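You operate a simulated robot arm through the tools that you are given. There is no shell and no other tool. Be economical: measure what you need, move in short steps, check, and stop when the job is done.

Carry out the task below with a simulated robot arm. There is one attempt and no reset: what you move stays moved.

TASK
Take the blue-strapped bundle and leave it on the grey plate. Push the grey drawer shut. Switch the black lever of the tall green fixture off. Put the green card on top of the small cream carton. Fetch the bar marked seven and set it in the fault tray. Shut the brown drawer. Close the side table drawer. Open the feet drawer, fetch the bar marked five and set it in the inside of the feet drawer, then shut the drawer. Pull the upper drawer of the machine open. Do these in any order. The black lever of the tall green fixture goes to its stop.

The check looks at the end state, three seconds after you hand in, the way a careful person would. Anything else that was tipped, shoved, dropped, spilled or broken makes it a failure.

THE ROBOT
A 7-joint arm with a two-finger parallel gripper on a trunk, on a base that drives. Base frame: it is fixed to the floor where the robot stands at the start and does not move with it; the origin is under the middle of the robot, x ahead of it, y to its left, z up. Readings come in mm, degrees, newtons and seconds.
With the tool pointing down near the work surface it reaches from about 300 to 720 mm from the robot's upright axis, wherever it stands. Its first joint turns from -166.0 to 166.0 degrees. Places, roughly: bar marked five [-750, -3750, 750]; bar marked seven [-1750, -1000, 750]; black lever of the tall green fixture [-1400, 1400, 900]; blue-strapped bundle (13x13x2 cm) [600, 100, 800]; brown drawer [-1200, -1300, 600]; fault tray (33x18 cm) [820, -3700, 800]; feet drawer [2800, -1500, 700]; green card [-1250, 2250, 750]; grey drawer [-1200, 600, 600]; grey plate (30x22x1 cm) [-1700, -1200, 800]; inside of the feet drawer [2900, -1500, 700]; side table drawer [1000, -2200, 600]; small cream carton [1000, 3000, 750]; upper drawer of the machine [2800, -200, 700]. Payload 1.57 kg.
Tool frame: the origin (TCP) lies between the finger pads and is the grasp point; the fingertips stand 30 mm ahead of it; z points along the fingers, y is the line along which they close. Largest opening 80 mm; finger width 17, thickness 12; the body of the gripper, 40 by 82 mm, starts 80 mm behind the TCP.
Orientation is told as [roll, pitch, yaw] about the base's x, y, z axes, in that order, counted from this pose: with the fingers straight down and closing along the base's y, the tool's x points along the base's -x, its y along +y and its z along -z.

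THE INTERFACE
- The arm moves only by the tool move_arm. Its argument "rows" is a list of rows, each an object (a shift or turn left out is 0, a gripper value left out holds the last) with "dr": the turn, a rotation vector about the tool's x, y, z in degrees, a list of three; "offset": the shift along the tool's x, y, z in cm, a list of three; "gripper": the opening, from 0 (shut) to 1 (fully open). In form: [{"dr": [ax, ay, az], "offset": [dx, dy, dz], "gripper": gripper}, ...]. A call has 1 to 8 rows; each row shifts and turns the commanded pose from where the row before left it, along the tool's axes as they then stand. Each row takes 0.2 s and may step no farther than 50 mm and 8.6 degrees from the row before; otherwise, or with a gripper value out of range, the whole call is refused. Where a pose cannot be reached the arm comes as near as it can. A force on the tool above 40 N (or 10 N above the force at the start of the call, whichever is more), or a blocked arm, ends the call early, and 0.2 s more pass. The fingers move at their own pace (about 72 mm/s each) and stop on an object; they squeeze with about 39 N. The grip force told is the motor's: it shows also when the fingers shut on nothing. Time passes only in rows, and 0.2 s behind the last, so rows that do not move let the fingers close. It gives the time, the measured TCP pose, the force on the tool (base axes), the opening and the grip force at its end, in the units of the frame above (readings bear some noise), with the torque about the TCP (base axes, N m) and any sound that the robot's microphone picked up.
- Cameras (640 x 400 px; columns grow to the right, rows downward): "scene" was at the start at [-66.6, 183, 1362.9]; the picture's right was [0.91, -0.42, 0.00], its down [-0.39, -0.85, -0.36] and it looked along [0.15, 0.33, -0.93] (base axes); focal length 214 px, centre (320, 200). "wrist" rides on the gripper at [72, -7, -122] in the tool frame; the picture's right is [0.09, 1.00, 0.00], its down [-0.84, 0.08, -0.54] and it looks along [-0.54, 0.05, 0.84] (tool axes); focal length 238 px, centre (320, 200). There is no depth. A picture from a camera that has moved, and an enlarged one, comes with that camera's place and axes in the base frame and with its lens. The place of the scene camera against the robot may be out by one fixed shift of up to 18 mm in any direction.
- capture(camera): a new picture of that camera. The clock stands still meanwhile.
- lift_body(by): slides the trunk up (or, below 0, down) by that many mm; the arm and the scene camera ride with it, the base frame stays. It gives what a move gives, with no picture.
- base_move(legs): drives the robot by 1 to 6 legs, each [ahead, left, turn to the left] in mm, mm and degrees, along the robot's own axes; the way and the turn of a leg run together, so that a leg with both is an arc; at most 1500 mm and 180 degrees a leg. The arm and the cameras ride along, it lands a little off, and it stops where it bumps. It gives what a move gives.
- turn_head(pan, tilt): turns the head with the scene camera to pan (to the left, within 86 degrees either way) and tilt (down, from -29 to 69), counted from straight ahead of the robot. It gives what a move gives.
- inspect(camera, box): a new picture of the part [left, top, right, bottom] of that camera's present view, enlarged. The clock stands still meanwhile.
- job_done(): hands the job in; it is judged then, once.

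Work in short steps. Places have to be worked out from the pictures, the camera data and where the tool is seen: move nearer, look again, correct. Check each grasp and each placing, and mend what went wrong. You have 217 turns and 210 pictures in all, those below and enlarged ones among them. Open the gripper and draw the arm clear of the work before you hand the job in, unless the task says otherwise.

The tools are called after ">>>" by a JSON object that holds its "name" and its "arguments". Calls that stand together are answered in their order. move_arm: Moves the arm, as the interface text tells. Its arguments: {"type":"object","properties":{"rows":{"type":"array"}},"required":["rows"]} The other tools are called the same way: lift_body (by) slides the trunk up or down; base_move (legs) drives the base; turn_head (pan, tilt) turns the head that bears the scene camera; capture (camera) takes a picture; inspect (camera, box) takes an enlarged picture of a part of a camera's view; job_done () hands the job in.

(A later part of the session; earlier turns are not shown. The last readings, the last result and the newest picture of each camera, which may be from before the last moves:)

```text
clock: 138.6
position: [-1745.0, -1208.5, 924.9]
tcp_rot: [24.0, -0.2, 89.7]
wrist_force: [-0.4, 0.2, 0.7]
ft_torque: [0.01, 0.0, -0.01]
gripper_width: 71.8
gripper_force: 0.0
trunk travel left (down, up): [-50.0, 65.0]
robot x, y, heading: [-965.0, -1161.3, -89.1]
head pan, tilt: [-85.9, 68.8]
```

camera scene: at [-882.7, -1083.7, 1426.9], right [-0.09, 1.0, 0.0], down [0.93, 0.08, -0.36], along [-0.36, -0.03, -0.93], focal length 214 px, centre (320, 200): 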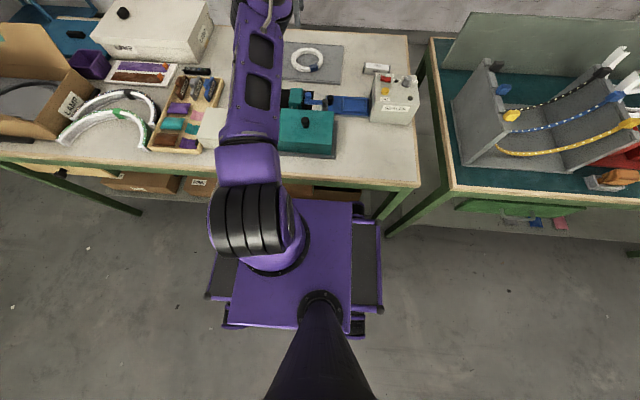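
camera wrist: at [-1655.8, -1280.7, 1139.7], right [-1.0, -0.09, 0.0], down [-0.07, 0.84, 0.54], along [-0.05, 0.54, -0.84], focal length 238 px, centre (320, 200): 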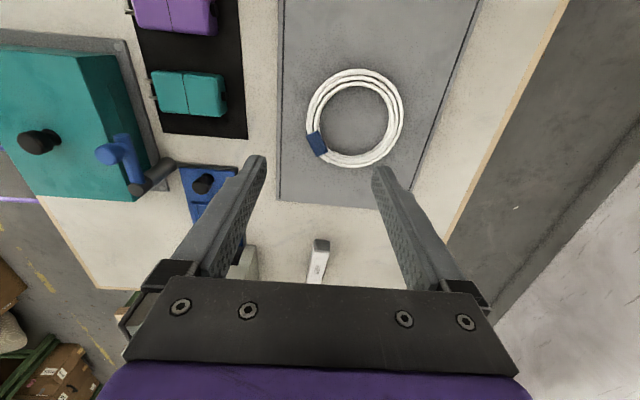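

Tilt gives r≈780 easily. Raise, step the base off the bench by 30 mm and back 235 mm.

>>> {"name": "move_arm", "arguments": {"rows": [{"offset": [0, 1.2, -2.75]}, {"offset": [0, 1.2, -2.75]}]}}

>>> {"name": "base_move", "arguments": {"legs": [[0, 32, 0], [-232, 0, 0]]}}

>>> {"name": "capture", "arguments": {"camera": "wrist"}}

```text
clock: 139.2
position: [-1744.3, -1208.7, 983.7]
tcp_rot: [24.0, -0.1, 89.8]
wrist_force: [-0.8, -0.5, -0.4]
ft_torque: [0.02, 0.02, 0.0]
gripper_width: 72.0
gripper_force: 0.1
trunk travel left (down, up): [-50.0, 65.0]
robot x, y, heading: [-967.6, -1160.6, -89.1]
head pan, tilt: [-85.9, 68.8]
```

```text
clock: 140.5
position: [-1711.5, -1207.5, 983.5]
tcp_rot: [24.0, 0.0, 89.8]
wrist_force: [0.5, 0.8, -0.1]
ft_torque: [-0.01, -0.01, 0.0]
gripper_width: 71.8
gripper_force: 0.0
trunk travel left (down, up): [-50.0, 65.0]
robot x, y, heading: [-932.4, -1162.2, -88.8]
head pan, tilt: [-85.9, 68.8]
stopped in leg 2: the robot was blocked; the commanded pose is now the measured one
```

```text
151 pictures are left
camera wrist: at [-1655.0, -1280.4, 1092.3], right [-0.91, -0.09, 0.41], down [0.15, 0.84, 0.53], along [-0.39, 0.54, -0.75], focal length 238 px, centre (320, 200)
```

wrist: 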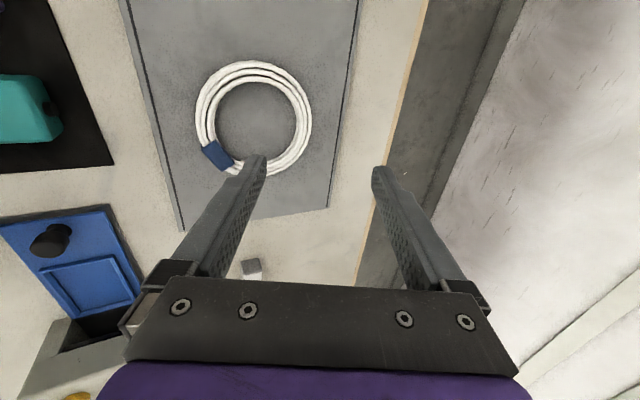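

Still blocked; move out 70 more and back, then return.

>>> {"name": "base_move", "arguments": {"legs": [[0, 80, 0], [-232, 0, 0]]}}

>>> {"name": "turn_head", "arguments": {"pan": -86, "tilt": 69}}

>>> {"name": "capture", "arguments": {"camera": "scene"}}

```text
clock: 143.3
position: [-1633.1, -975.7, 983.0]
tcp_rot: [24.0, -0.1, 89.7]
wrist_force: [-0.5, 0.2, 0.5]
ft_torque: [0.0, -0.03, -0.01]
gripper_width: 72.1
gripper_force: 0.0
trunk travel left (down, up): [-50.0, 65.0]
robot x, y, heading: [-853.1, -928.7, -89.1]
head pan, tilt: [-85.9, 68.8]
```

```text
clock: 143.9
position: [-1634.8, -976.4, 983.2]
tcp_rot: [23.9, -0.1, 89.9]
wrist_force: [0.6, 1.0, -0.7]
ft_torque: [-0.04, -0.03, -0.01]
gripper_width: 71.9
gripper_force: 0.1
trunk travel left (down, up): [-50.0, 65.0]
robot x, y, heading: [-856.4, -933.4, -89.1]
head pan, tilt: [-85.9, 68.8]
```

```text
150 pictures are left
camera scene: at [-772.3, -850.9, 1362.9], right [-0.09, 1.0, 0.0], down [0.93, 0.08, -0.36], along [-0.36, -0.03, -0.93], focal length 214 px, centre (320, 200)
```

scene: 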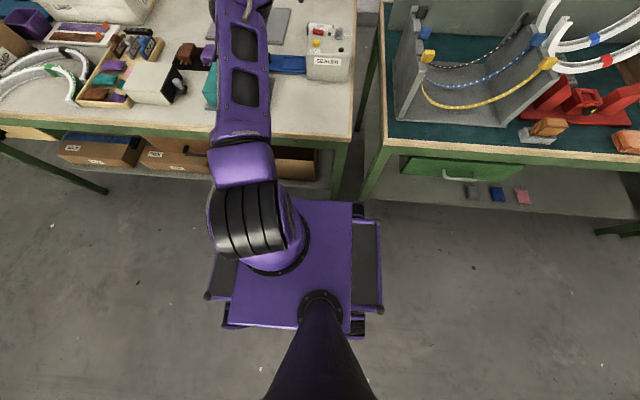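

Strafe back in 45 mm.

>>> {"name": "base_move", "arguments": {"legs": [[0, -45, 0]]}}

>>> {"name": "capture", "arguments": {"camera": "wrist"}}

```text
clock: 145.0
position: [-1678.5, -977.3, 983.9]
tcp_rot: [24.0, -0.1, 89.9]
wrist_force: [-0.4, -0.1, 0.1]
ft_torque: [0.02, 0.0, -0.01]
gripper_width: 72.1
gripper_force: 0.0
trunk travel left (down, up): [-50.0, 65.0]
robot x, y, heading: [-899.0, -935.8, -88.7]
head pan, tilt: [-85.9, 68.8]
```

```text
149 pictures are left
camera wrist: at [-1622.9, -1049.4, 1092.4], right [-0.91, -0.09, 0.41], down [0.15, 0.84, 0.53], along [-0.39, 0.54, -0.75], focal length 238 px, centre (320, 200)
```

wrist: 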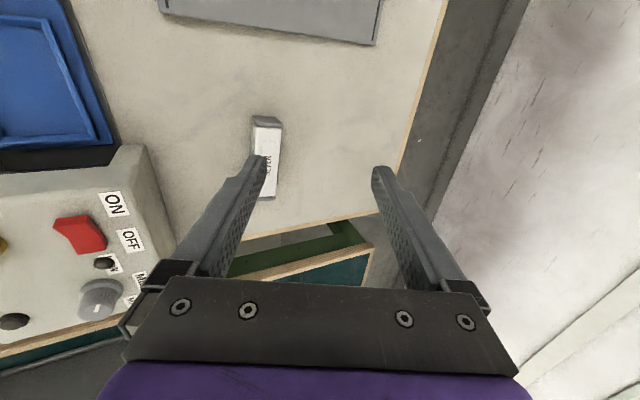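

Bar centre ≈(-1687,-925). Try getting the base 25 mm closer to reduce the tilt needed.

>>> {"name": "base_move", "arguments": {"legs": [[0, -25, 0]]}}

```text
clock: 146.0
position: [-1704.4, -977.7, 984.1]
tcp_rot: [24.0, -0.1, 89.9]
wrist_force: [-0.1, -0.3, 0.9]
ft_torque: [0.01, 0.03, 0.04]
gripper_width: 71.8
gripper_force: 0.2
trunk travel left (down, up): [-50.0, 65.0]
robot x, y, heading: [-923.8, -932.9, -89.2]
head pan, tilt: [-85.9, 68.8]
```

>>> {"name": "base_move", "arguments": {"legs": [[0, -22, 0]]}}

```text
clock: 146.8
position: [-1709.2, -974.4, 983.1]
tcp_rot: [24.1, -0.1, 89.6]
wrist_force: [0.0, -0.6, -0.9]
ft_torque: [-0.01, 0.0, -0.01]
gripper_width: 71.9
gripper_force: 0.0
trunk travel left (down, up): [-50.0, 65.0]
robot x, y, heading: [-926.5, -936.4, -89.4]
head pan, tilt: [-85.9, 68.8]
stopped in leg 1: the robot was blocked; the commanded pose is now the measured one
```

Blocked there; fine. Reduce tilt to 17°, move above the bar, and lower to z≈870.

>>> {"name": "move_arm", "arguments": {"rows": [{"dr": [7, 0, 0]}, {"offset": [-4.9, -2.3, -0.7], "gripper": 0.75}, {"offset": [0, -1.3, 4.2]}, {"offset": [0, -1.0, 3.6]}, {"offset": [0, -0.9, 2.9]}]}}

>>> {"name": "capture", "arguments": {"camera": "wrist"}}

```text
refused: row 2 steps farther than a row can; nothing moved
```

```text
148 pictures are left
camera wrist: at [-1652.7, -1048.4, 1092.2], right [-0.91, -0.09, 0.41], down [0.15, 0.84, 0.53], along [-0.39, 0.54, -0.75], focal length 238 px, centre (320, 200)
```

wrist: 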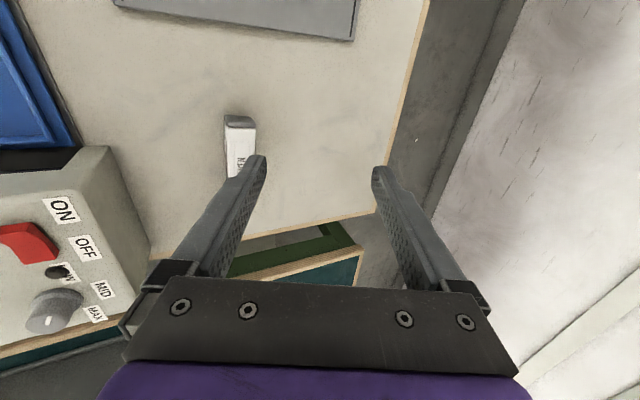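

>>> {"name": "move_arm", "arguments": {"rows": [{"dr": [7, 0, 0]}, {"offset": [-4.9, 0, 0], "gripper": 0.75}, {"offset": [0, -2.3, -0.7]}, {"offset": [0, -1.28, 4.2]}, {"offset": [0, -1.1, 3.6]}, {"offset": [0, -0.9, 2.9]}]}}

>>> {"name": "capture", "arguments": {"camera": "wrist"}}

```text
clock: 148.2
position: [-1681.8, -925.2, 867.1]
tcp_rot: [20.5, -0.1, 89.6]
wrist_force: [0.4, 0.2, 0.0]
ft_torque: [0.01, -0.01, -0.01]
gripper_width: 60.1
gripper_force: 0.1
out of reach, approached as far as the arm can: row 1
trunk travel left (down, up): [-50.0, 65.0]
robot x, y, heading: [-928.8, -933.7, -89.0]
head pan, tilt: [-85.9, 68.8]
```

```text
147 pictures are left
camera wrist: at [-1632.4, -998.6, 979.1], right [-0.93, -0.09, 0.35], down [0.12, 0.84, 0.54], along [-0.34, 0.54, -0.77], focal length 238 px, centre (320, 200)
```

wrist: 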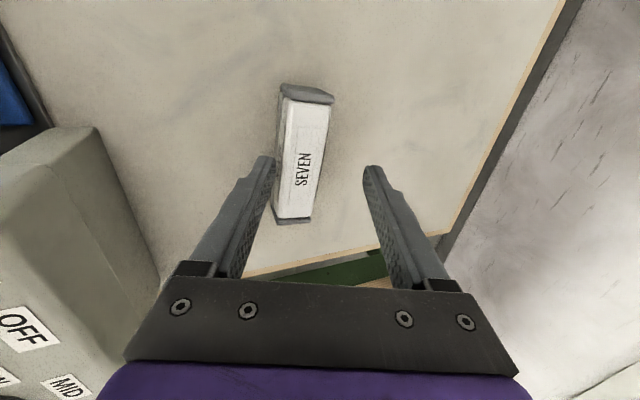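

Bar is centred nearly; shift 7 mm inward and descend 22 mm.

>>> {"name": "move_arm", "arguments": {"rows": [{"offset": [0, -0.9, 0.6]}, {"offset": [0, -0.55, 1.2]}]}}

>>> {"name": "capture", "arguments": {"camera": "wrist"}}

```text
clock: 148.8
position: [-1674.4, -925.3, 844.4]
tcp_rot: [20.5, 0.0, 89.7]
wrist_force: [-0.5, -0.7, -0.1]
ft_torque: [0.02, 0.02, -0.04]
gripper_width: 60.0
gripper_force: 0.1
trunk travel left (down, up): [-50.0, 65.0]
robot x, y, heading: [-929.2, -933.1, -89.0]
head pan, tilt: [-85.9, 68.8]
```

```text
146 pictures are left
camera wrist: at [-1626.2, -999.1, 957.3], right [-0.93, -0.09, 0.35], down [0.12, 0.84, 0.54], along [-0.34, 0.54, -0.77], focal length 238 px, centre (320, 200)
```

wrist: 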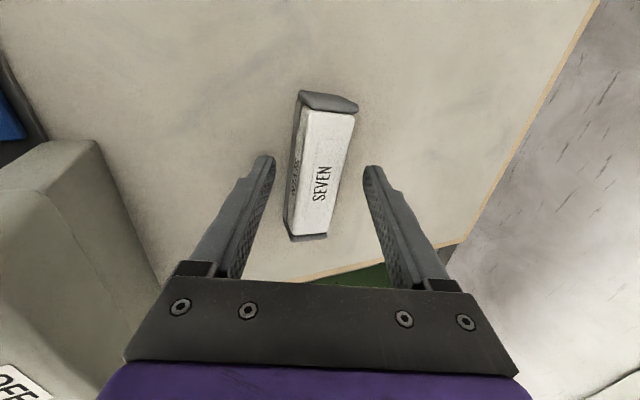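

Well centred. Go 5 mm lower and close.

>>> {"name": "move_arm", "arguments": {"rows": [{"offset": [0, -0.18, 0.5]}, {"gripper": 0}, {}, {}, {}]}}

>>> {"name": "capture", "arguments": {"camera": "wrist"}}

```text
clock: 150.0
position: [-1675.9, -925.4, 840.5]
tcp_rot: [20.5, 0.0, 89.6]
wrist_force: [-0.4, 0.4, -0.8]
ft_torque: [0.01, 0.02, 0.0]
gripper_width: 29.7
gripper_force: 39.1
trunk travel left (down, up): [-50.0, 65.0]
robot x, y, heading: [-931.4, -933.4, -89.4]
head pan, tilt: [-85.9, 68.8]
```

```text
145 pictures are left
camera wrist: at [-1626.9, -998.7, 952.5], right [-0.93, -0.09, 0.35], down [0.12, 0.84, 0.54], along [-0.34, 0.54, -0.77], focal length 238 px, centre (320, 200)
```

wrist: 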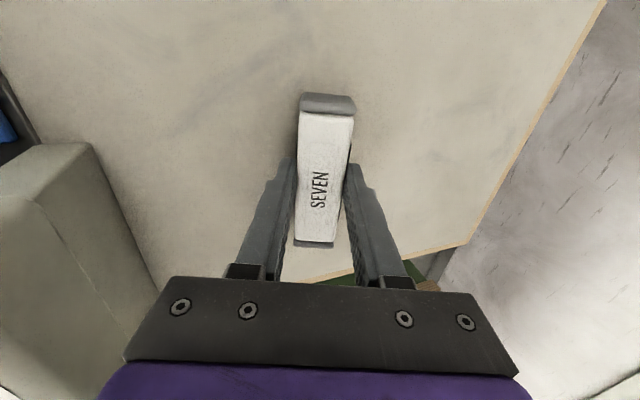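

Gripped (29.7 mm, 39 N). Lift.

>>> {"name": "move_arm", "arguments": {"rows": [{"offset": [0, 0.7, -1.9]}, {"offset": [0, 1.0, -2.8]}, {"offset": [0, 1.0, -2.8]}, {"offset": [0, 1.0, -2.8]}, {"offset": [0, 1.0, -2.8]}, {"offset": [0, 0, -4]}, {"offset": [0, 0, -4]}]}}

>>> {"name": "capture", "arguments": {"camera": "wrist"}}

```text
clock: 151.6
position: [-1648.3, -925.6, 1054.0]
tcp_rot: [20.4, -0.1, 89.6]
wrist_force: [0.5, -0.6, -0.9]
ft_torque: [0.0, -0.01, -0.01]
gripper_width: 29.7
gripper_force: 38.4
trunk travel left (down, up): [-50.0, 65.0]
robot x, y, heading: [-927.2, -932.3, -89.1]
head pan, tilt: [-85.9, 68.8]
```

```text
144 pictures are left
camera wrist: at [-1599.9, -999.2, 1166.5], right [-0.93, -0.09, 0.35], down [0.12, 0.84, 0.54], along [-0.34, 0.54, -0.77], focal length 238 px, centre (320, 200)
```

wrist: 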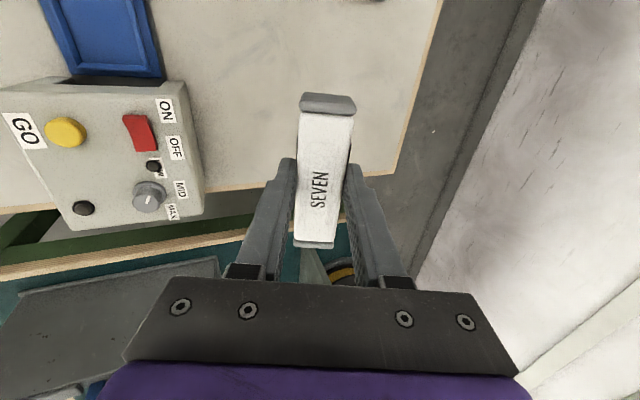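

Bar secured. Back the base off into the aisle, un-tilt and retract the arm.

>>> {"name": "base_move", "arguments": {"legs": [[0, 500, 0]]}}

>>> {"name": "move_arm", "arguments": {"rows": [{"dr": [6.8, 0, 0], "offset": [0, -2, 0]}, {"dr": [6.8, 0, 0], "offset": [0, -2, 0]}, {"dr": [6.8, 0, 0], "offset": [0, -3, 0]}, {"offset": [0, -4.5, 0]}, {"offset": [0, -4.5, 0]}, {"offset": [0, -4.5, 0]}]}}

>>> {"name": "base_move", "arguments": {"legs": [[1400, 0, 0]]}}

>>> {"name": "turn_head", "arguments": {"pan": 20, "tilt": 28}}

>>> {"name": "capture", "arguments": {"camera": "scene"}}

```text
clock: 157.0
position: [-1140.3, -922.6, 1054.2]
tcp_rot: [20.4, -0.1, 89.8]
wrist_force: [-0.2, 0.0, -1.2]
ft_torque: [0.02, -0.04, -0.01]
gripper_width: 29.7
gripper_force: 39.1
trunk travel left (down, up): [-50.0, 65.0]
robot x, y, heading: [-422.6, -925.2, -89.1]
head pan, tilt: [-85.9, 68.8]
```

```text
clock: 158.4
position: [-936.0, -921.9, 1039.7]
tcp_rot: [0.1, -0.2, 89.8]
wrist_force: [-0.4, 0.2, -0.1]
ft_torque: [-0.03, 0.0, -0.04]
gripper_width: 29.5
gripper_force: 38.6
trunk travel left (down, up): [-50.0, 65.0]
robot x, y, heading: [-423.0, -926.8, -89.2]
head pan, tilt: [-85.9, 68.8]
```

```text
clock: 165.4
position: [-923.2, -2330.0, 1040.0]
tcp_rot: [0.0, -0.1, 89.0]
wrist_force: [-0.1, 0.1, 0.2]
ft_torque: [0.03, 0.01, 0.02]
gripper_width: 29.9
gripper_force: 38.8
trunk travel left (down, up): [-50.0, 65.0]
robot x, y, heading: [-407.1, -2344.8, -89.9]
head pan, tilt: [-85.9, 68.8]
```

```text
clock: 167.3
position: [-923.6, -2331.0, 1039.6]
tcp_rot: [0.0, -0.1, 89.1]
wrist_force: [-0.1, -0.8, -0.2]
ft_torque: [-0.01, 0.02, 0.02]
gripper_width: 29.7
gripper_force: 39.1
trunk travel left (down, up): [-50.0, 65.0]
robot x, y, heading: [-413.0, -2341.7, -89.9]
head pan, tilt: [20.0, 28.0]
```

```text
143 pictures are left
camera scene: at [-236.7, -2345.2, 1417.5], right [-0.94, -0.34, 0.0], down [-0.16, 0.44, -0.88], along [0.3, -0.83, -0.47], focal length 214 px, centre (320, 200)
```

scene: 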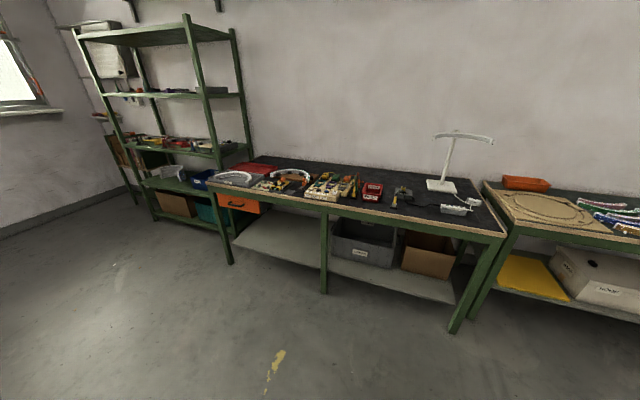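

The red tray at the left end of this bench should be the fault tray. Check the side table at left before driving.

>>> {"name": "inspect", "arguments": {"camera": "scene", "box": [190, 130, 350, 230]}}

>>> {"name": "turn_head", "arguments": {"pan": 80, "tilt": 28}}

>>> {"name": "capture", "arguments": {"camera": "scene"}}

```text
4.00 times, centred on (270, 180) of scene
camera zoom: at [-236.7, -2345.2, 1417.5], right [-0.94, -0.34, 0.0], down [-0.16, 0.44, -0.88], along [0.3, -0.83, -0.47], focal length 858 px, centre (520, 280)
```

zoom: 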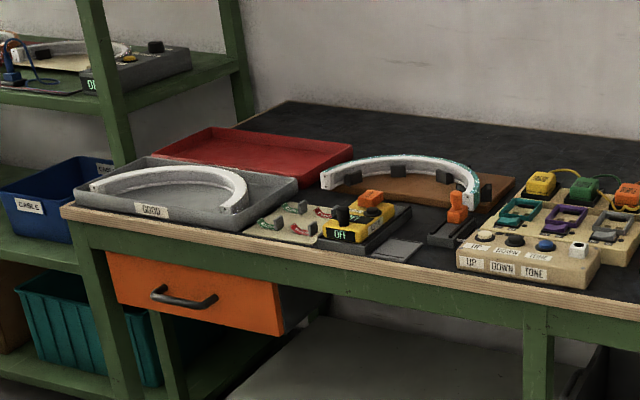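

```text
clock: 168.6
position: [-923.5, -2331.1, 1039.2]
tcp_rot: [0.1, -0.1, 89.1]
wrist_force: [-0.5, 0.2, 0.4]
ft_torque: [0.0, -0.01, -0.03]
gripper_width: 29.7
gripper_force: 39.4
trunk travel left (down, up): [-50.0, 65.0]
robot x, y, heading: [-407.1, -2346.0, -89.8]
head pan, tilt: [80.0, 28.0]
```

```text
141 pictures are left
camera scene: at [-178.2, -2275.3, 1417.5], right [-0.17, -0.99, 0.0], down [-0.46, 0.08, -0.88], along [0.87, -0.15, -0.47], focal length 214 px, centre (320, 200)
```

scene: 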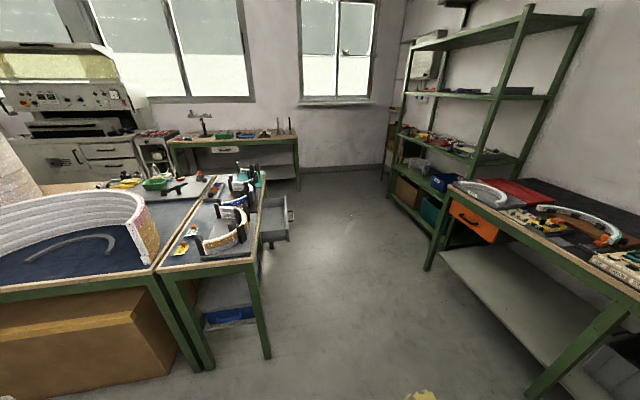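

Grey GOOD tray in front, red (fault) tray behind it; side table drawer open toward -y. Drive: ahead 420, turn left 90 (heading 0), ahead 1230.

>>> {"name": "base_move", "arguments": {"legs": [[420, 0, 0], [0, 0, 90], [1230, 0, 0], [0, -250, 0]]}}

>>> {"name": "turn_head", "arguments": {"pan": -80, "tilt": 40}}

>>> {"name": "capture", "arguments": {"camera": "scene"}}

>>> {"name": "capture", "arguments": {"camera": "wrist"}}

```text
clock: 183.4
position: [803.7, -3518.1, 1040.2]
tcp_rot: [0.1, -0.1, 179.7]
wrist_force: [-1.2, -0.1, -1.1]
ft_torque: [0.01, 0.0, 0.02]
gripper_width: 29.7
gripper_force: 38.8
trunk travel left (down, up): [-50.0, 65.0]
robot x, y, heading: [807.2, -3001.8, 0.6]
head pan, tilt: [80.0, 28.0]
```

```text
clock: 185.9
position: [805.0, -3517.4, 1039.0]
tcp_rot: [0.2, -0.2, 179.6]
wrist_force: [-0.3, -0.1, 0.1]
ft_torque: [-0.03, 0.0, -0.02]
gripper_width: 29.8
gripper_force: 39.3
trunk travel left (down, up): [-50.0, 65.0]
robot x, y, heading: [812.7, -3003.2, 0.7]
head pan, tilt: [-80.0, 40.0]
```

```text
140 pictures are left
camera scene: at [735.0, -2953.1, 1399.0], right [-0.98, -0.19, 0.0], down [-0.12, 0.63, -0.77], along [0.14, -0.75, -0.64], focal length 214 px, centre (320, 200)
```

scene: 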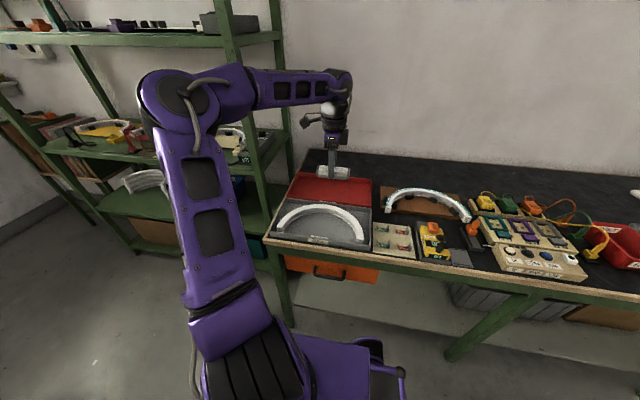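

```text
139 pictures are left
camera wrist: at [877.1, -3510.5, 1161.8], right [0.09, -1.0, 0.0], down [-0.84, -0.07, 0.54], along [-0.54, -0.05, -0.84], focal length 238 px, centre (320, 200)
```

wrist: 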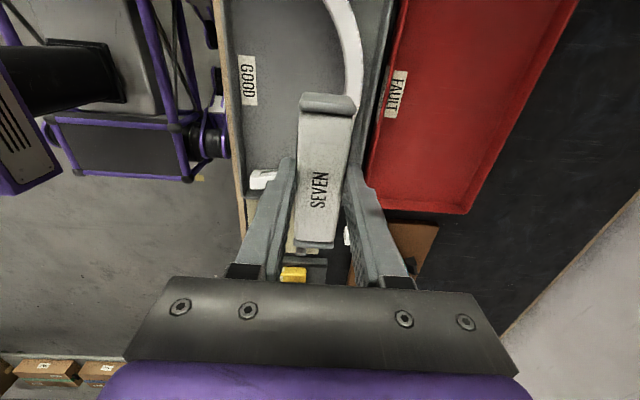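

The tray labelled FAULT spans x 688–1020, y -3612…-3789. Strafe right 130 and position above its centre.

>>> {"name": "base_move", "arguments": {"legs": [[30, -125, 0]]}}

>>> {"name": "move_arm", "arguments": {"rows": [{"offset": [0, 3, 0]}, {"offset": [0, 3, 3]}, {"offset": [0, 0, 4.5]}, {"offset": [0, 0, 4.5]}, {"offset": [0, 0, 3]}]}}

>>> {"name": "capture", "arguments": {"camera": "wrist"}}

```text
clock: 187.7
position: [834.6, -3633.9, 1039.4]
tcp_rot: [0.1, -0.1, 179.7]
wrist_force: [-0.2, 0.4, -0.6]
ft_torque: [-0.06, 0.01, -0.01]
gripper_width: 29.6
gripper_force: 39.1
trunk travel left (down, up): [-50.0, 65.0]
robot x, y, heading: [839.5, -3118.2, 0.8]
head pan, tilt: [-80.0, 40.0]
stopped in leg 1: the robot was blocked; the commanded pose is now the measured one
```

```text
clock: 188.9
position: [831.9, -3694.7, 888.0]
tcp_rot: [0.1, -0.2, 179.7]
wrist_force: [0.4, -0.1, -0.8]
ft_torque: [0.03, -0.03, -0.03]
gripper_width: 29.7
gripper_force: 38.8
trunk travel left (down, up): [-50.0, 65.0]
robot x, y, heading: [844.7, -3117.7, 1.0]
head pan, tilt: [-80.0, 40.0]
```

```text
138 pictures are left
camera wrist: at [903.9, -3688.2, 1011.1], right [0.09, -1.0, 0.0], down [-0.84, -0.07, 0.54], along [-0.54, -0.05, -0.84], focal length 238 px, centre (320, 200)
```

wrist: 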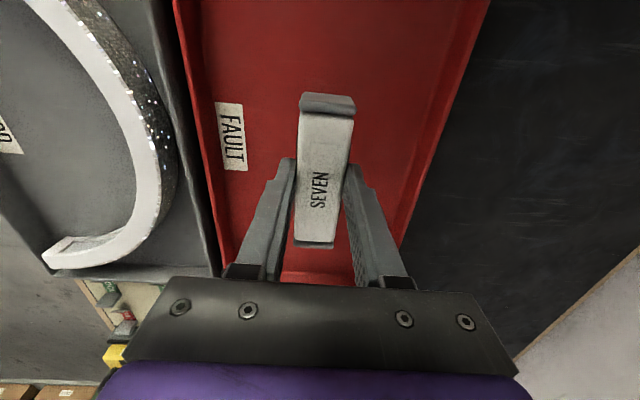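

Above the tray. Lower slowly to contact.

>>> {"name": "move_arm", "arguments": {"rows": [{"offset": [0, 0, 2]}, {"offset": [0, 0, 1]}, {"offset": [0, 0, 0.7]}, {"offset": [0, 0, 0.5]}]}}

>>> {"name": "move_arm", "arguments": {"rows": [{"offset": [0, 0, 0.4]}, {"offset": [0, 0, 0.4]}]}}

```text
clock: 189.9
position: [834.0, -3694.8, 848.5]
tcp_rot: [0.1, -0.1, 179.6]
wrist_force: [0.6, 0.4, -0.4]
ft_torque: [-0.02, 0.03, -0.02]
gripper_width: 29.8
gripper_force: 39.1
trunk travel left (down, up): [-50.0, 65.0]
robot x, y, heading: [838.0, -3119.8, 0.7]
head pan, tilt: [-80.0, 40.0]
```

```text
clock: 190.5
position: [833.2, -3693.7, 841.7]
tcp_rot: [0.3, -0.1, 179.7]
wrist_force: [2.2, 3.3, 18.1]
ft_torque: [0.23, -0.13, 0.0]
gripper_width: 29.9
gripper_force: 38.8
trunk travel left (down, up): [-50.0, 65.0]
robot x, y, heading: [843.0, -3116.1, 0.9]
head pan, tilt: [-80.0, 40.0]
```

Contact at z≈842. Release and rise.

>>> {"name": "move_arm", "arguments": {"rows": [{"gripper": 0.6}, {}, {"offset": [0, 0, -3]}, {"offset": [0, 0, -4.5]}, {"offset": [0, 0, -4.5]}, {"offset": [0, 0, -4.5]}]}}

>>> {"name": "capture", "arguments": {"camera": "wrist"}}

>>> {"name": "capture", "arguments": {"camera": "scene"}}

```text
clock: 191.9
position: [833.7, -3691.5, 1005.3]
tcp_rot: [0.1, -0.1, 179.6]
wrist_force: [-0.4, 0.0, 0.2]
ft_torque: [-0.01, -0.01, 0.01]
gripper_width: 48.0
gripper_force: 0.0
trunk travel left (down, up): [-50.0, 65.0]
robot x, y, heading: [840.3, -3115.5, 0.8]
head pan, tilt: [-80.0, 40.0]
```

```text
137 pictures are left
camera wrist: at [906.7, -3685.9, 1127.9], right [0.09, -1.0, 0.0], down [-0.84, -0.07, 0.54], along [-0.54, -0.05, -0.84], focal length 238 px, centre (320, 200)
```

wrist: 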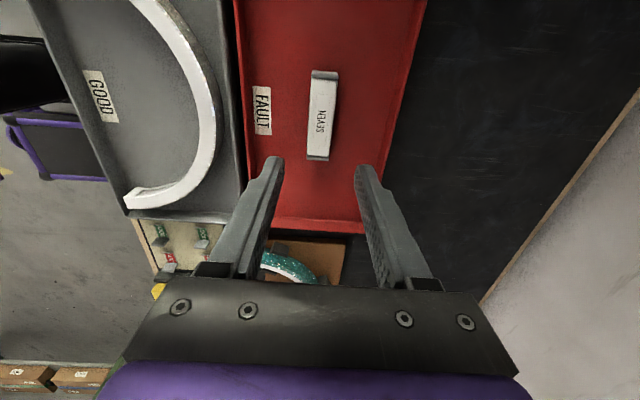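

```text
136 pictures are left
camera scene: at [765.1, -3070.2, 1399.0], right [-0.98, -0.19, 0.0], down [-0.12, 0.63, -0.77], along [0.14, -0.75, -0.64], focal length 214 px, centre (320, 200)
```

scene: 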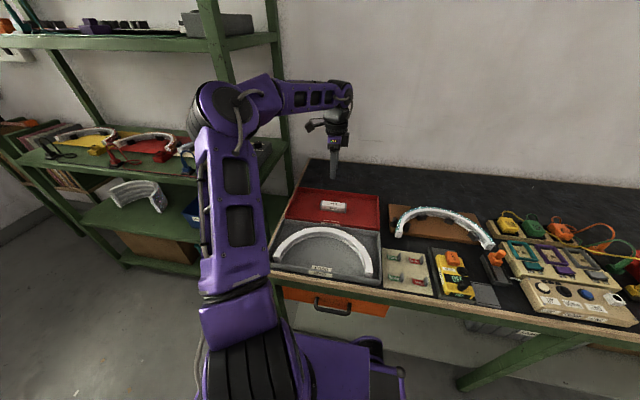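

Bar seven is in the fault tray. Next the side table drawer: move away from the bench, turn to heading 180 so that it's on my right.

>>> {"name": "base_move", "arguments": {"legs": [[0, 200, 0], [0, 0, -179.5], [-200, 0, 0]]}}

>>> {"name": "turn_head", "arguments": {"pan": -80, "tilt": 40}}

>>> {"name": "capture", "arguments": {"camera": "scene"}}

>>> {"name": "capture", "arguments": {"camera": "wrist"}}

```text
clock: 203.4
position: [1092.2, -2362.3, 1006.2]
tcp_rot: [0.2, -0.1, -5.1]
wrist_force: [0.0, -1.0, -0.3]
ft_torque: [0.01, 0.0, -0.02]
gripper_width: 48.0
gripper_force: 0.0
trunk travel left (down, up): [-50.0, 65.0]
robot x, y, heading: [1035.3, -2932.8, 175.8]
head pan, tilt: [-80.0, 40.0]
```

```text
clock: 204.0
position: [1092.4, -2362.5, 1005.8]
tcp_rot: [0.1, -0.1, -5.1]
wrist_force: [-0.6, 0.4, -0.2]
ft_torque: [0.07, 0.02, 0.01]
gripper_width: 48.1
gripper_force: 0.1
trunk travel left (down, up): [-50.0, 65.0]
robot x, y, heading: [1037.6, -2932.1, 175.8]
head pan, tilt: [-80.0, 40.0]
```

```text
135 pictures are left
camera scene: at [1108.4, -3003.1, 1399.0], right [0.99, 0.1, 0.0], down [0.07, -0.64, -0.77], along [-0.08, 0.76, -0.64], focal length 214 px, centre (320, 200)
```

scene: 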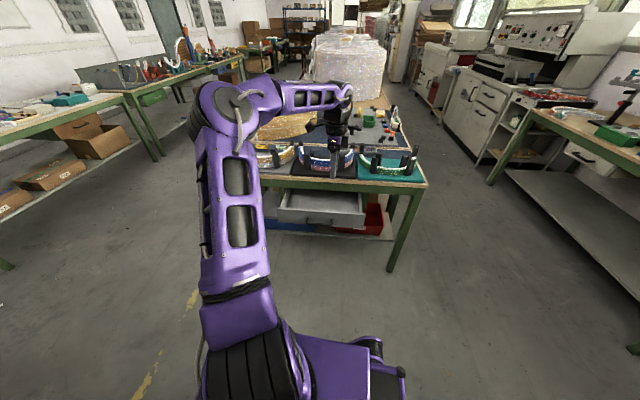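

```text
134 pictures are left
camera wrist: at [1019.8, -2362.6, 1127.5], right [0.0, 1.0, 0.0], down [0.84, 0.0, 0.54], along [0.54, 0.0, -0.84], focal length 238 px, centre (320, 200)
```

wrist: 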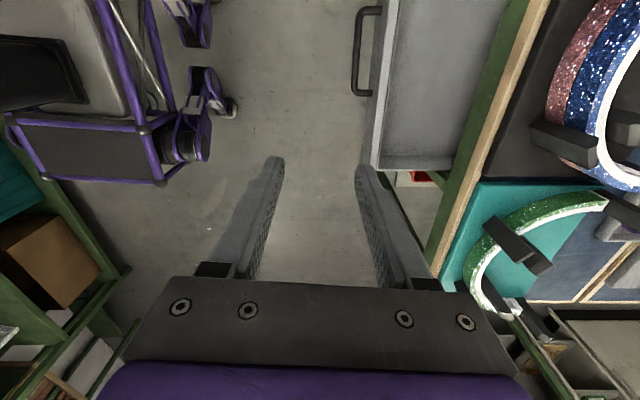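

Drawer face at y≈-2248, x 840–1215, handle at x≈1028, z≈630. Retract the arm to r≈440, rotate so tool x points at the drawer, and shut the fingers.

>>> {"name": "move_arm", "arguments": {"rows": [{"offset": [1.47, -4.5, 0], "gripper": 0}, {"offset": [1.47, -4.5, 0]}, {"offset": [1.47, -4.5, 0]}, {"dr": [0, 0, 8.5]}, {"dr": [0, 0, 8.5]}, {"dr": [0, 0, 8.5]}, {"dr": [0, 0, 8.5]}, {"dr": [0, 0, 8.5]}]}}

>>> {"name": "move_arm", "arguments": {"rows": [{"dr": [0, 0, 8.5]}, {"dr": [0, 0, 8.5]}, {"dr": [0, 0, 8.5]}, {"dr": [0, 0, 8.5]}, {"dr": [0, 0, 8.5]}]}}

>>> {"name": "base_move", "arguments": {"legs": [[0, 0, 4], [8, -160, 0]]}}

>>> {"name": "move_arm", "arguments": {"rows": [{"dr": [0, 7.5, 0]}, {"dr": [0, 7.5, 0]}, {"dr": [0, 7.5, 0]}, {"dr": [0, 7.5, 0]}, {"dr": [0, 7.5, 0]}, {"dr": [0, 7.5, 0]}]}}

```text
clock: 205.8
position: [1036.0, -2491.8, 1005.0]
tcp_rot: [0.1, 0.0, -47.7]
wrist_force: [-1.1, 0.4, 0.0]
ft_torque: [-0.02, 0.0, -0.02]
gripper_width: 0.0
gripper_force: 21.1
trunk travel left (down, up): [-50.0, 65.0]
robot x, y, heading: [1037.6, -2931.4, 175.8]
head pan, tilt: [-80.0, 40.0]
```

```text
clock: 207.0
position: [1035.7, -2492.1, 1005.3]
tcp_rot: [0.1, 0.1, -90.2]
wrist_force: [0.0, 0.5, 0.3]
ft_torque: [0.01, -0.01, -0.01]
gripper_width: 0.1
gripper_force: 21.2
trunk travel left (down, up): [-50.0, 65.0]
robot x, y, heading: [1036.9, -2931.7, 176.2]
head pan, tilt: [-80.0, 40.0]
```

```text
clock: 209.6
position: [997.8, -2335.7, 1005.0]
tcp_rot: [0.1, 0.1, -86.2]
wrist_force: [0.4, 0.5, -0.6]
ft_torque: [-0.01, 0.01, 0.01]
gripper_width: 0.0
gripper_force: 21.3
trunk travel left (down, up): [-50.0, 65.0]
robot x, y, heading: [1025.5, -2779.4, 179.6]
head pan, tilt: [-80.0, 40.0]
```

```text
clock: 211.0
position: [998.0, -2335.2, 1004.7]
tcp_rot: [0.1, 45.1, -86.1]
wrist_force: [0.3, 0.2, -0.2]
ft_torque: [0.0, 0.0, -0.01]
gripper_width: 0.1
gripper_force: 21.6
trunk travel left (down, up): [-50.0, 65.0]
robot x, y, heading: [1029.3, -2775.2, 179.8]
head pan, tilt: [-80.0, 40.0]
```

Lower in front of the drawer, shifting to x≈1028.

>>> {"name": "move_arm", "arguments": {"rows": [{"offset": [-3.4, 0.5, 3.4]}, {"offset": [-3.4, 0.5, 3.4]}, {"offset": [-3.4, 0.5, 3.4]}, {"offset": [-3.4, 0.5, 3.4]}, {"offset": [-3.4, 0.5, 3.4]}, {"offset": [-3.4, 0.5, 3.4]}]}}

>>> {"name": "capture", "arguments": {"camera": "wrist"}}

```text
clock: 212.4
position: [1029.7, -2334.2, 715.1]
tcp_rot: [0.2, 45.2, -86.1]
wrist_force: [0.1, 0.1, 0.2]
ft_torque: [0.01, -0.01, -0.01]
gripper_width: 0.0
gripper_force: 20.7
trunk travel left (down, up): [-50.0, 65.0]
robot x, y, heading: [1030.2, -2775.5, 179.7]
head pan, tilt: [-80.0, 40.0]
```

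```text
133 pictures are left
camera wrist: at [1024.7, -2371.2, 852.7], right [0.99, 0.13, 0.07], down [0.14, -0.97, -0.21], along [0.04, 0.22, -0.98], focal length 238 px, centre (320, 200)
```

wrist: 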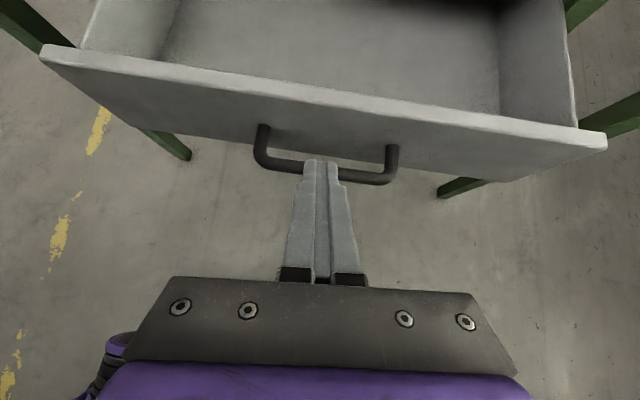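

Push the drawer in.

>>> {"name": "move_arm", "arguments": {"rows": [{"offset": [1.41, 0, 1.41]}, {"offset": [1.41, 0, 1.41]}, {"offset": [1.41, 0, 1.41]}, {"offset": [1.41, 0, 1.41]}, {"offset": [1.41, 0, 1.41]}, {"offset": [1.41, 0, 1.41]}, {"offset": [1.41, 0, 1.41]}, {"offset": [1.41, 0, 1.41]}]}}

>>> {"name": "move_arm", "arguments": {"rows": [{"offset": [1.2, 0, 1.2]}, {"offset": [1.2, 0, 1.2]}, {"offset": [1.2, 0, 1.2]}, {"offset": [1.2, 0, 1.2]}]}}

>>> {"name": "capture", "arguments": {"camera": "wrist"}}

```text
clock: 214.2
position: [1018.4, -2172.9, 716.2]
tcp_rot: [0.1, 45.1, -86.2]
wrist_force: [-0.1, 0.4, 1.0]
ft_torque: [0.07, -0.03, -0.03]
gripper_width: 0.0
gripper_force: 21.1
trunk travel left (down, up): [-50.0, 65.0]
robot x, y, heading: [1029.9, -2777.2, 179.8]
head pan, tilt: [-80.0, 40.0]
```

```text
clock: 215.0
position: [1016.6, -2137.1, 716.4]
tcp_rot: [0.3, 44.7, -86.1]
wrist_force: [-2.6, -24.0, 22.4]
ft_torque: [0.08, -0.14, -0.04]
gripper_width: 0.0
gripper_force: 21.0
trunk travel left (down, up): [-50.0, 65.0]
robot x, y, heading: [1029.7, -2774.3, 179.7]
head pan, tilt: [-80.0, 40.0]
stopped in row 3: the force on the tool passed its limit at 56 N (the readings are from after the stop); the commanded pose is now the measured one
```

```text
132 pictures are left
camera wrist: at [1012.5, -2173.3, 855.1], right [0.99, 0.13, 0.07], down [0.14, -0.97, -0.2], along [0.04, 0.21, -0.98], focal length 238 px, centre (320, 200)
```

wrist: 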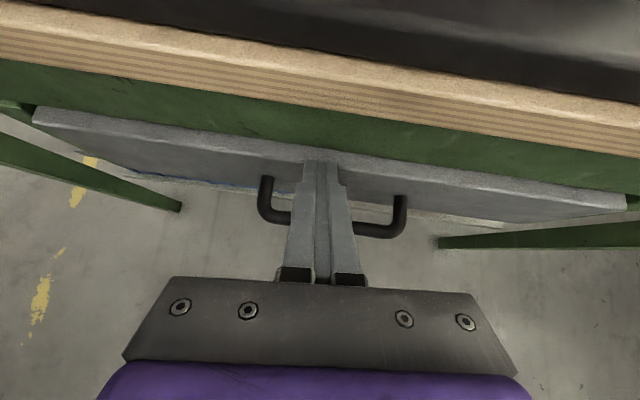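

Strong stop force; verify with one more small push.

>>> {"name": "move_arm", "arguments": {"rows": [{"offset": [0.4, 0, 0.4]}, {"offset": [0.4, 0, 0.4]}, {"offset": [0.4, 0, 0.4]}]}}

>>> {"name": "inspect", "arguments": {"camera": "scene", "box": [220, 130, 460, 280]}}

```text
clock: 215.3
position: [1015.8, -2137.5, 717.4]
tcp_rot: [0.4, 44.7, -86.0]
wrist_force: [-2.9, -23.9, 24.2]
ft_torque: [0.08, -0.14, -0.15]
gripper_width: 0.3
gripper_force: 21.8
trunk travel left (down, up): [-50.0, 65.0]
robot x, y, heading: [1026.6, -2776.5, 179.9]
head pan, tilt: [-80.0, 40.0]
stopped in row 1: the force on the tool passed its limit at 50 N (the readings are from after the stop); the commanded pose is now the measured one
```

```text
2.67 times, centred on (340, 205) of scene
camera zoom: at [1104.8, -2843.7, 1399.0], right [0.99, 0.17, 0.0], down [0.11, -0.63, -0.77], along [-0.13, 0.76, -0.64], focal length 572 px, centre (267, 187)
```

zoom: 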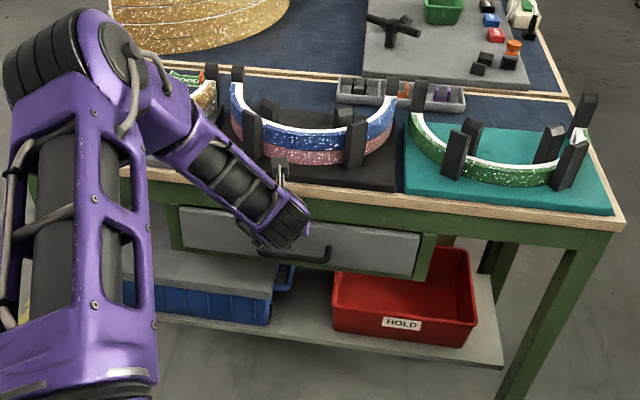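

Side table drawer is shut. Withdraw, raise, then untilt.

>>> {"name": "move_arm", "arguments": {"rows": [{"offset": [-2.6, 0, -2.6]}, {"offset": [-2.6, 0, -2.6]}, {"offset": [-2.6, 0, -2.6]}, {"offset": [-2.6, 0, -2.6]}, {"offset": [3.2, 0, -3.2]}, {"offset": [3.2, 0, -3.2]}, {"offset": [3.2, 0, -3.2]}, {"offset": [3.2, 0, -3.2]}]}}

>>> {"name": "move_arm", "arguments": {"rows": [{"dr": [0, -7.5, 0], "offset": [1.5, 0, -1.5]}, {"dr": [0, -7.5, 0], "offset": [1.5, 0, -1.5]}, {"dr": [0, -7.5, 0], "offset": [1, 0, -2]}, {"dr": [0, -7.5, 0], "offset": [1, 0, -2]}, {"dr": [0, -7.5, 0], "offset": [0, 0, -2]}, {"dr": [0, -7.3, 0], "offset": [0, 0, -2]}]}}

>>> {"name": "base_move", "arguments": {"legs": [[0, 0, -90], [0, -800, 0]]}}

>>> {"name": "turn_head", "arguments": {"pan": -50, "tilt": 30}}

>>> {"name": "capture", "arguments": {"camera": "scene"}}

```text
clock: 217.1
position: [1025.0, -2279.1, 895.3]
tcp_rot: [0.3, 44.5, -86.1]
wrist_force: [0.0, -0.2, -0.4]
ft_torque: [0.0, 0.0, 0.02]
gripper_width: 0.0
gripper_force: 21.4
trunk travel left (down, up): [-50.0, 65.0]
robot x, y, heading: [1025.3, -2773.9, 179.5]
head pan, tilt: [-80.0, 40.0]
```

```text
clock: 218.5
position: [1020.6, -2291.8, 1012.8]
tcp_rot: [-0.8, 3.8, -85.6]
wrist_force: [0.3, 0.3, 0.1]
ft_torque: [0.0, 0.02, -0.01]
gripper_width: 0.1
gripper_force: 22.3
out of reach, approached as far as the arm can: row 2
trunk travel left (down, up): [-50.0, 65.0]
robot x, y, heading: [1027.7, -2777.0, 179.9]
head pan, tilt: [-80.0, 40.0]
```

```text
clock: 230.4
position: [2302.9, -2793.6, 1011.6]
tcp_rot: [-0.8, 3.8, -176.7]
wrist_force: [-0.2, 0.3, 0.4]
ft_torque: [-0.02, 0.02, 0.01]
gripper_width: 0.3
gripper_force: 21.2
trunk travel left (down, up): [-50.0, 65.0]
robot x, y, heading: [1818.4, -2790.2, 88.6]
head pan, tilt: [-80.0, 40.0]
```

```text
clock: 231.4
position: [2302.4, -2792.6, 1012.7]
tcp_rot: [-1.0, 3.8, -176.8]
wrist_force: [0.5, 0.1, 0.6]
ft_torque: [0.01, -0.01, -0.03]
gripper_width: 0.0
gripper_force: 21.3
trunk travel left (down, up): [-50.0, 65.0]
robot x, y, heading: [1816.4, -2792.7, 88.4]
head pan, tilt: [-50.0, 30.0]
```

```text
130 pictures are left
camera scene: at [1746.6, -2830.0, 1414.3], right [0.62, -0.78, 0.0], down [-0.39, -0.31, -0.87], along [0.68, 0.54, -0.5], focal length 214 px, centre (320, 200)
```

scene: 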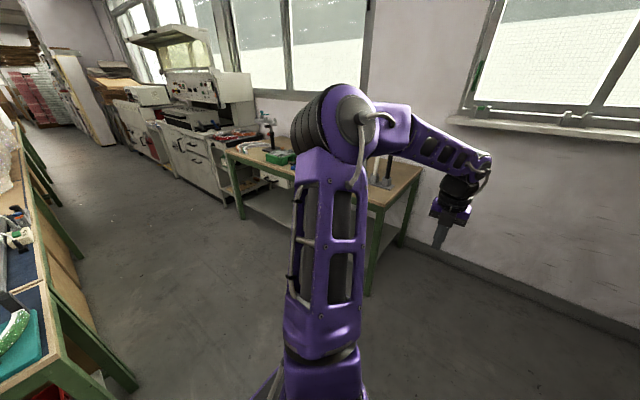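

Feet bench front edge at x≈2710. Drive ahead 1290, right 330.

>>> {"name": "base_move", "arguments": {"legs": [[0, 0, 1.4], [1290, 0, 0], [0, -330, 0]]}}

>>> {"name": "turn_head", "arguments": {"pan": -70, "tilt": 40}}

>>> {"name": "capture", "arguments": {"camera": "scene"}}

>>> {"name": "capture", "arguments": {"camera": "wrist"}}

```text
clock: 241.6
position: [2638.5, -1500.2, 1013.0]
tcp_rot: [-0.9, 3.8, -175.7]
wrist_force: [-1.2, -0.2, 1.6]
ft_torque: [0.0, 0.01, 0.04]
gripper_width: 0.0
gripper_force: 21.3
trunk travel left (down, up): [-50.0, 65.0]
robot x, y, heading: [2152.8, -1507.5, 89.5]
head pan, tilt: [-50.0, 30.0]
```

```text
clock: 242.4
position: [2639.6, -1499.2, 1011.7]
tcp_rot: [-0.9, 3.8, -175.7]
wrist_force: [0.1, 0.2, 0.4]
ft_torque: [0.0, 0.0, -0.02]
gripper_width: 0.1
gripper_force: 21.6
trunk travel left (down, up): [-50.0, 65.0]
robot x, y, heading: [2153.8, -1506.4, 89.7]
head pan, tilt: [-70.0, 40.0]
```

```text
129 pictures are left
camera scene: at [2093.8, -1575.2, 1399.0], right [0.34, -0.94, 0.0], down [-0.6, -0.22, -0.77], along [0.72, 0.26, -0.64], focal length 214 px, centre (320, 200)
```

scene: 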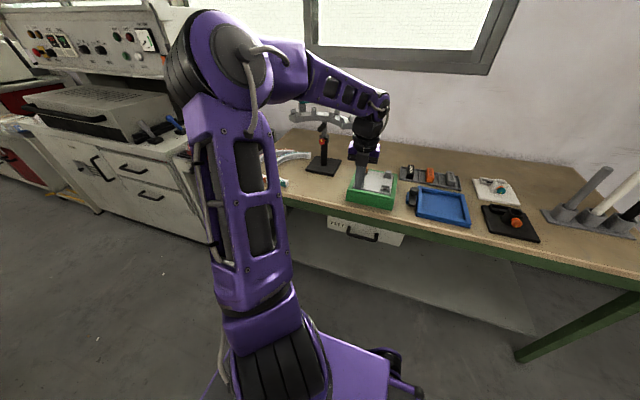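

```text
128 pictures are left
camera wrist: at [2702.0, -1489.6, 1138.6], right [0.17, -0.99, -0.01], down [-0.86, -0.15, 0.48], along [-0.48, -0.07, -0.87], focal length 238 px, centre (320, 200)
```

wrist: 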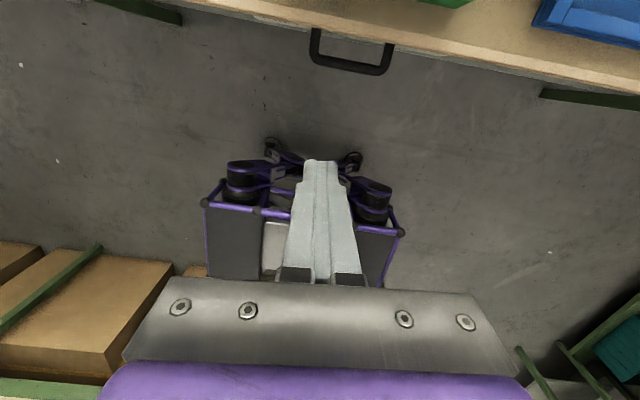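

Feet drawer handle at ≈(2712,-1537, ~700). Level the tool and rotate yaw so the fingers close along x, then look from lower.

>>> {"name": "move_arm", "arguments": {"rows": [{"dr": [-0.9, -3.8, 0]}, {"dr": [0, 0, -8.5]}, {"dr": [0, 0, -8.5]}, {"dr": [0, 0, -8.5]}, {"dr": [0, 0, -8.5]}, {"dr": [0, 0, -8.5]}, {"dr": [0, 0, -8.5]}, {"dr": [0, 0, -8.5]}]}}

>>> {"name": "move_arm", "arguments": {"rows": [{"dr": [0, 0, -8.5]}, {"dr": [0, 0, -8.5]}, {"dr": [0, 0, -8.5], "gripper": 0.6}, {"offset": [0, 0, 4]}, {"offset": [0, 0, 4]}]}}

>>> {"name": "capture", "arguments": {"camera": "wrist"}}

```text
clock: 244.2
position: [2637.9, -1499.4, 1011.3]
tcp_rot: [0.0, 0.0, -116.0]
wrist_force: [0.6, 0.4, 0.5]
ft_torque: [0.0, -0.04, 0.01]
gripper_width: 0.0
gripper_force: 21.0
trunk travel left (down, up): [-50.0, 65.0]
robot x, y, heading: [2151.6, -1508.1, 89.5]
head pan, tilt: [-70.0, 40.0]
```

```text
clock: 245.4
position: [2639.4, -1498.1, 931.9]
tcp_rot: [0.0, -0.1, -90.6]
wrist_force: [0.2, -0.6, 0.7]
ft_torque: [0.01, -0.01, -0.03]
gripper_width: 47.9
gripper_force: 0.1
trunk travel left (down, up): [-50.0, 65.0]
robot x, y, heading: [2154.4, -1507.8, 89.8]
head pan, tilt: [-70.0, 40.0]
```

```text
127 pictures are left
camera wrist: at [2633.9, -1426.6, 1053.8], right [1.0, 0.08, 0.0], down [0.07, -0.84, 0.54], along [0.04, -0.54, -0.84], focal length 238 px, centre (320, 200)
```

wrist: 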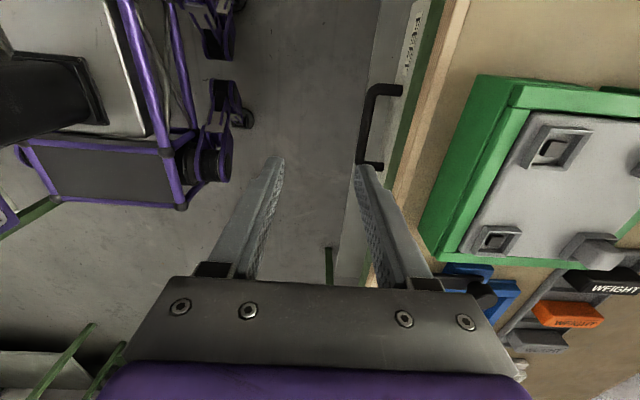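

Handle bar: x≈2712, z≈685, y -1470…-1582; face x≈2753. Tilt 15° outward, close to 32 mm opening and position just above the handle (TCP (2702,-1525,800)).

>>> {"name": "move_arm", "arguments": {"rows": [{"dr": [-7.5, 0, 0], "gripper": 0.4}, {"dr": [-7.5, 0, 0]}, {"offset": [-0.68, 0.67, 3.6]}, {"offset": [-0.68, 0.67, 3.6]}, {"offset": [-0.68, 0.67, 3.6]}, {"offset": [-0.68, 0.67, 3.6]}]}}

>>> {"name": "capture", "arguments": {"camera": "wrist"}}

```text
clock: 246.8
position: [2701.7, -1525.7, 797.6]
tcp_rot: [15.0, 0.1, -90.5]
wrist_force: [0.7, 0.5, -1.3]
ft_torque: [-0.03, -0.03, 0.01]
gripper_width: 31.9
gripper_force: 0.2
trunk travel left (down, up): [-50.0, 65.0]
robot x, y, heading: [2152.7, -1507.7, 89.9]
head pan, tilt: [-70.0, 40.0]
```

```text
126 pictures are left
camera wrist: at [2664.6, -1454.3, 914.9], right [0.96, 0.08, 0.26], down [-0.07, -0.84, 0.54], along [0.26, -0.54, -0.8], focal length 238 px, centre (320, 200)
```

wrist: 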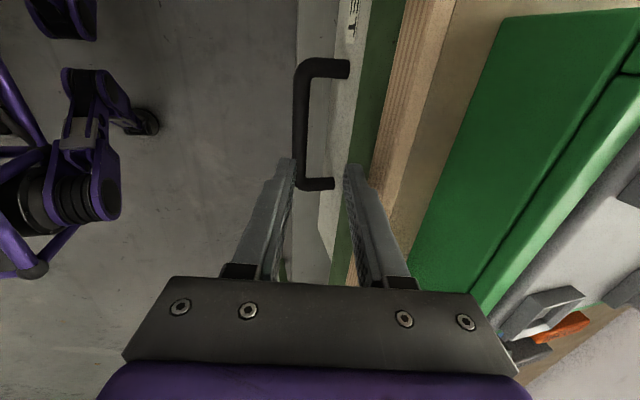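

Geometry agrees (bar x≈2711.6). Descend vertically to z≈695.

>>> {"name": "move_arm", "arguments": {"rows": [{"offset": [0, -0.89, 3.3]}, {"offset": [0, -0.89, 3.3]}, {"offset": [0, -0.89, 3.3]}]}}

>>> {"name": "capture", "arguments": {"camera": "wrist"}}

```text
clock: 247.6
position: [2701.2, -1527.7, 695.9]
tcp_rot: [15.0, 0.0, -90.6]
wrist_force: [0.0, 1.3, 0.0]
ft_torque: [0.0, 0.02, -0.03]
gripper_width: 31.8
gripper_force: 0.1
trunk travel left (down, up): [-50.0, 65.0]
robot x, y, heading: [2154.4, -1505.8, 89.8]
head pan, tilt: [-70.0, 40.0]
```

```text
125 pictures are left
camera wrist: at [2664.5, -1454.5, 812.1], right [0.96, 0.08, 0.26], down [-0.07, -0.84, 0.54], along [0.26, -0.54, -0.8], focal length 238 px, centre (320, 200)
```

wrist: 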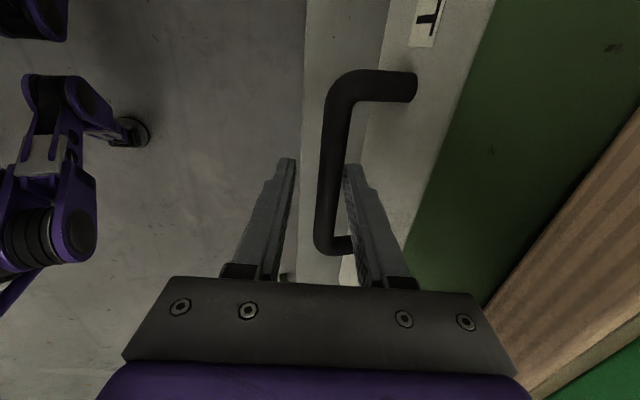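

The bar is between the fingers. Close.

>>> {"name": "move_arm", "arguments": {"rows": [{"gripper": 0}, {}, {}]}}

>>> {"name": "base_move", "arguments": {"legs": [[0, 60, 0]]}}

>>> {"name": "capture", "arguments": {"camera": "wrist"}}

```text
clock: 248.4
position: [2701.5, -1526.3, 696.6]
tcp_rot: [15.1, 0.0, -90.6]
wrist_force: [2.6, 0.3, 12.2]
ft_torque: [0.07, -0.17, 0.02]
gripper_width: 16.1
gripper_force: 31.5
trunk travel left (down, up): [-50.0, 65.0]
robot x, y, heading: [2156.0, -1504.7, 89.5]
head pan, tilt: [-70.0, 40.0]
```

```text
clock: 249.7
position: [2641.1, -1526.3, 696.3]
tcp_rot: [15.1, 0.1, -90.6]
wrist_force: [-1.5, -0.5, 20.2]
ft_torque: [0.02, -0.08, 0.06]
gripper_width: 15.6
gripper_force: 31.5
trunk travel left (down, up): [-50.0, 65.0]
robot x, y, heading: [2098.5, -1509.9, 89.6]
head pan, tilt: [-70.0, 40.0]
```

```text
124 pictures are left
camera wrist: at [2604.2, -1454.5, 813.3], right [0.96, 0.08, 0.26], down [-0.08, -0.84, 0.54], along [0.26, -0.54, -0.8], focal length 238 px, centre (320, 200)
```

wrist: 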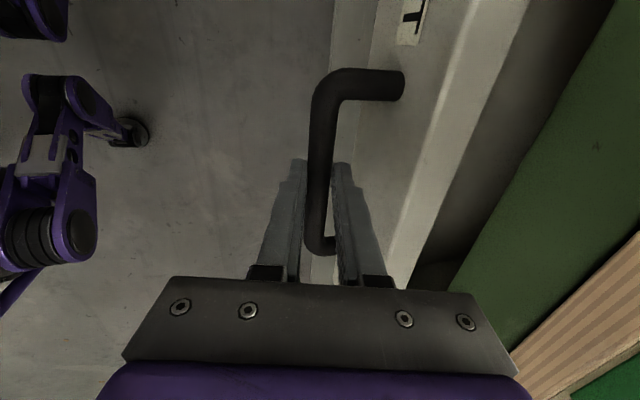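

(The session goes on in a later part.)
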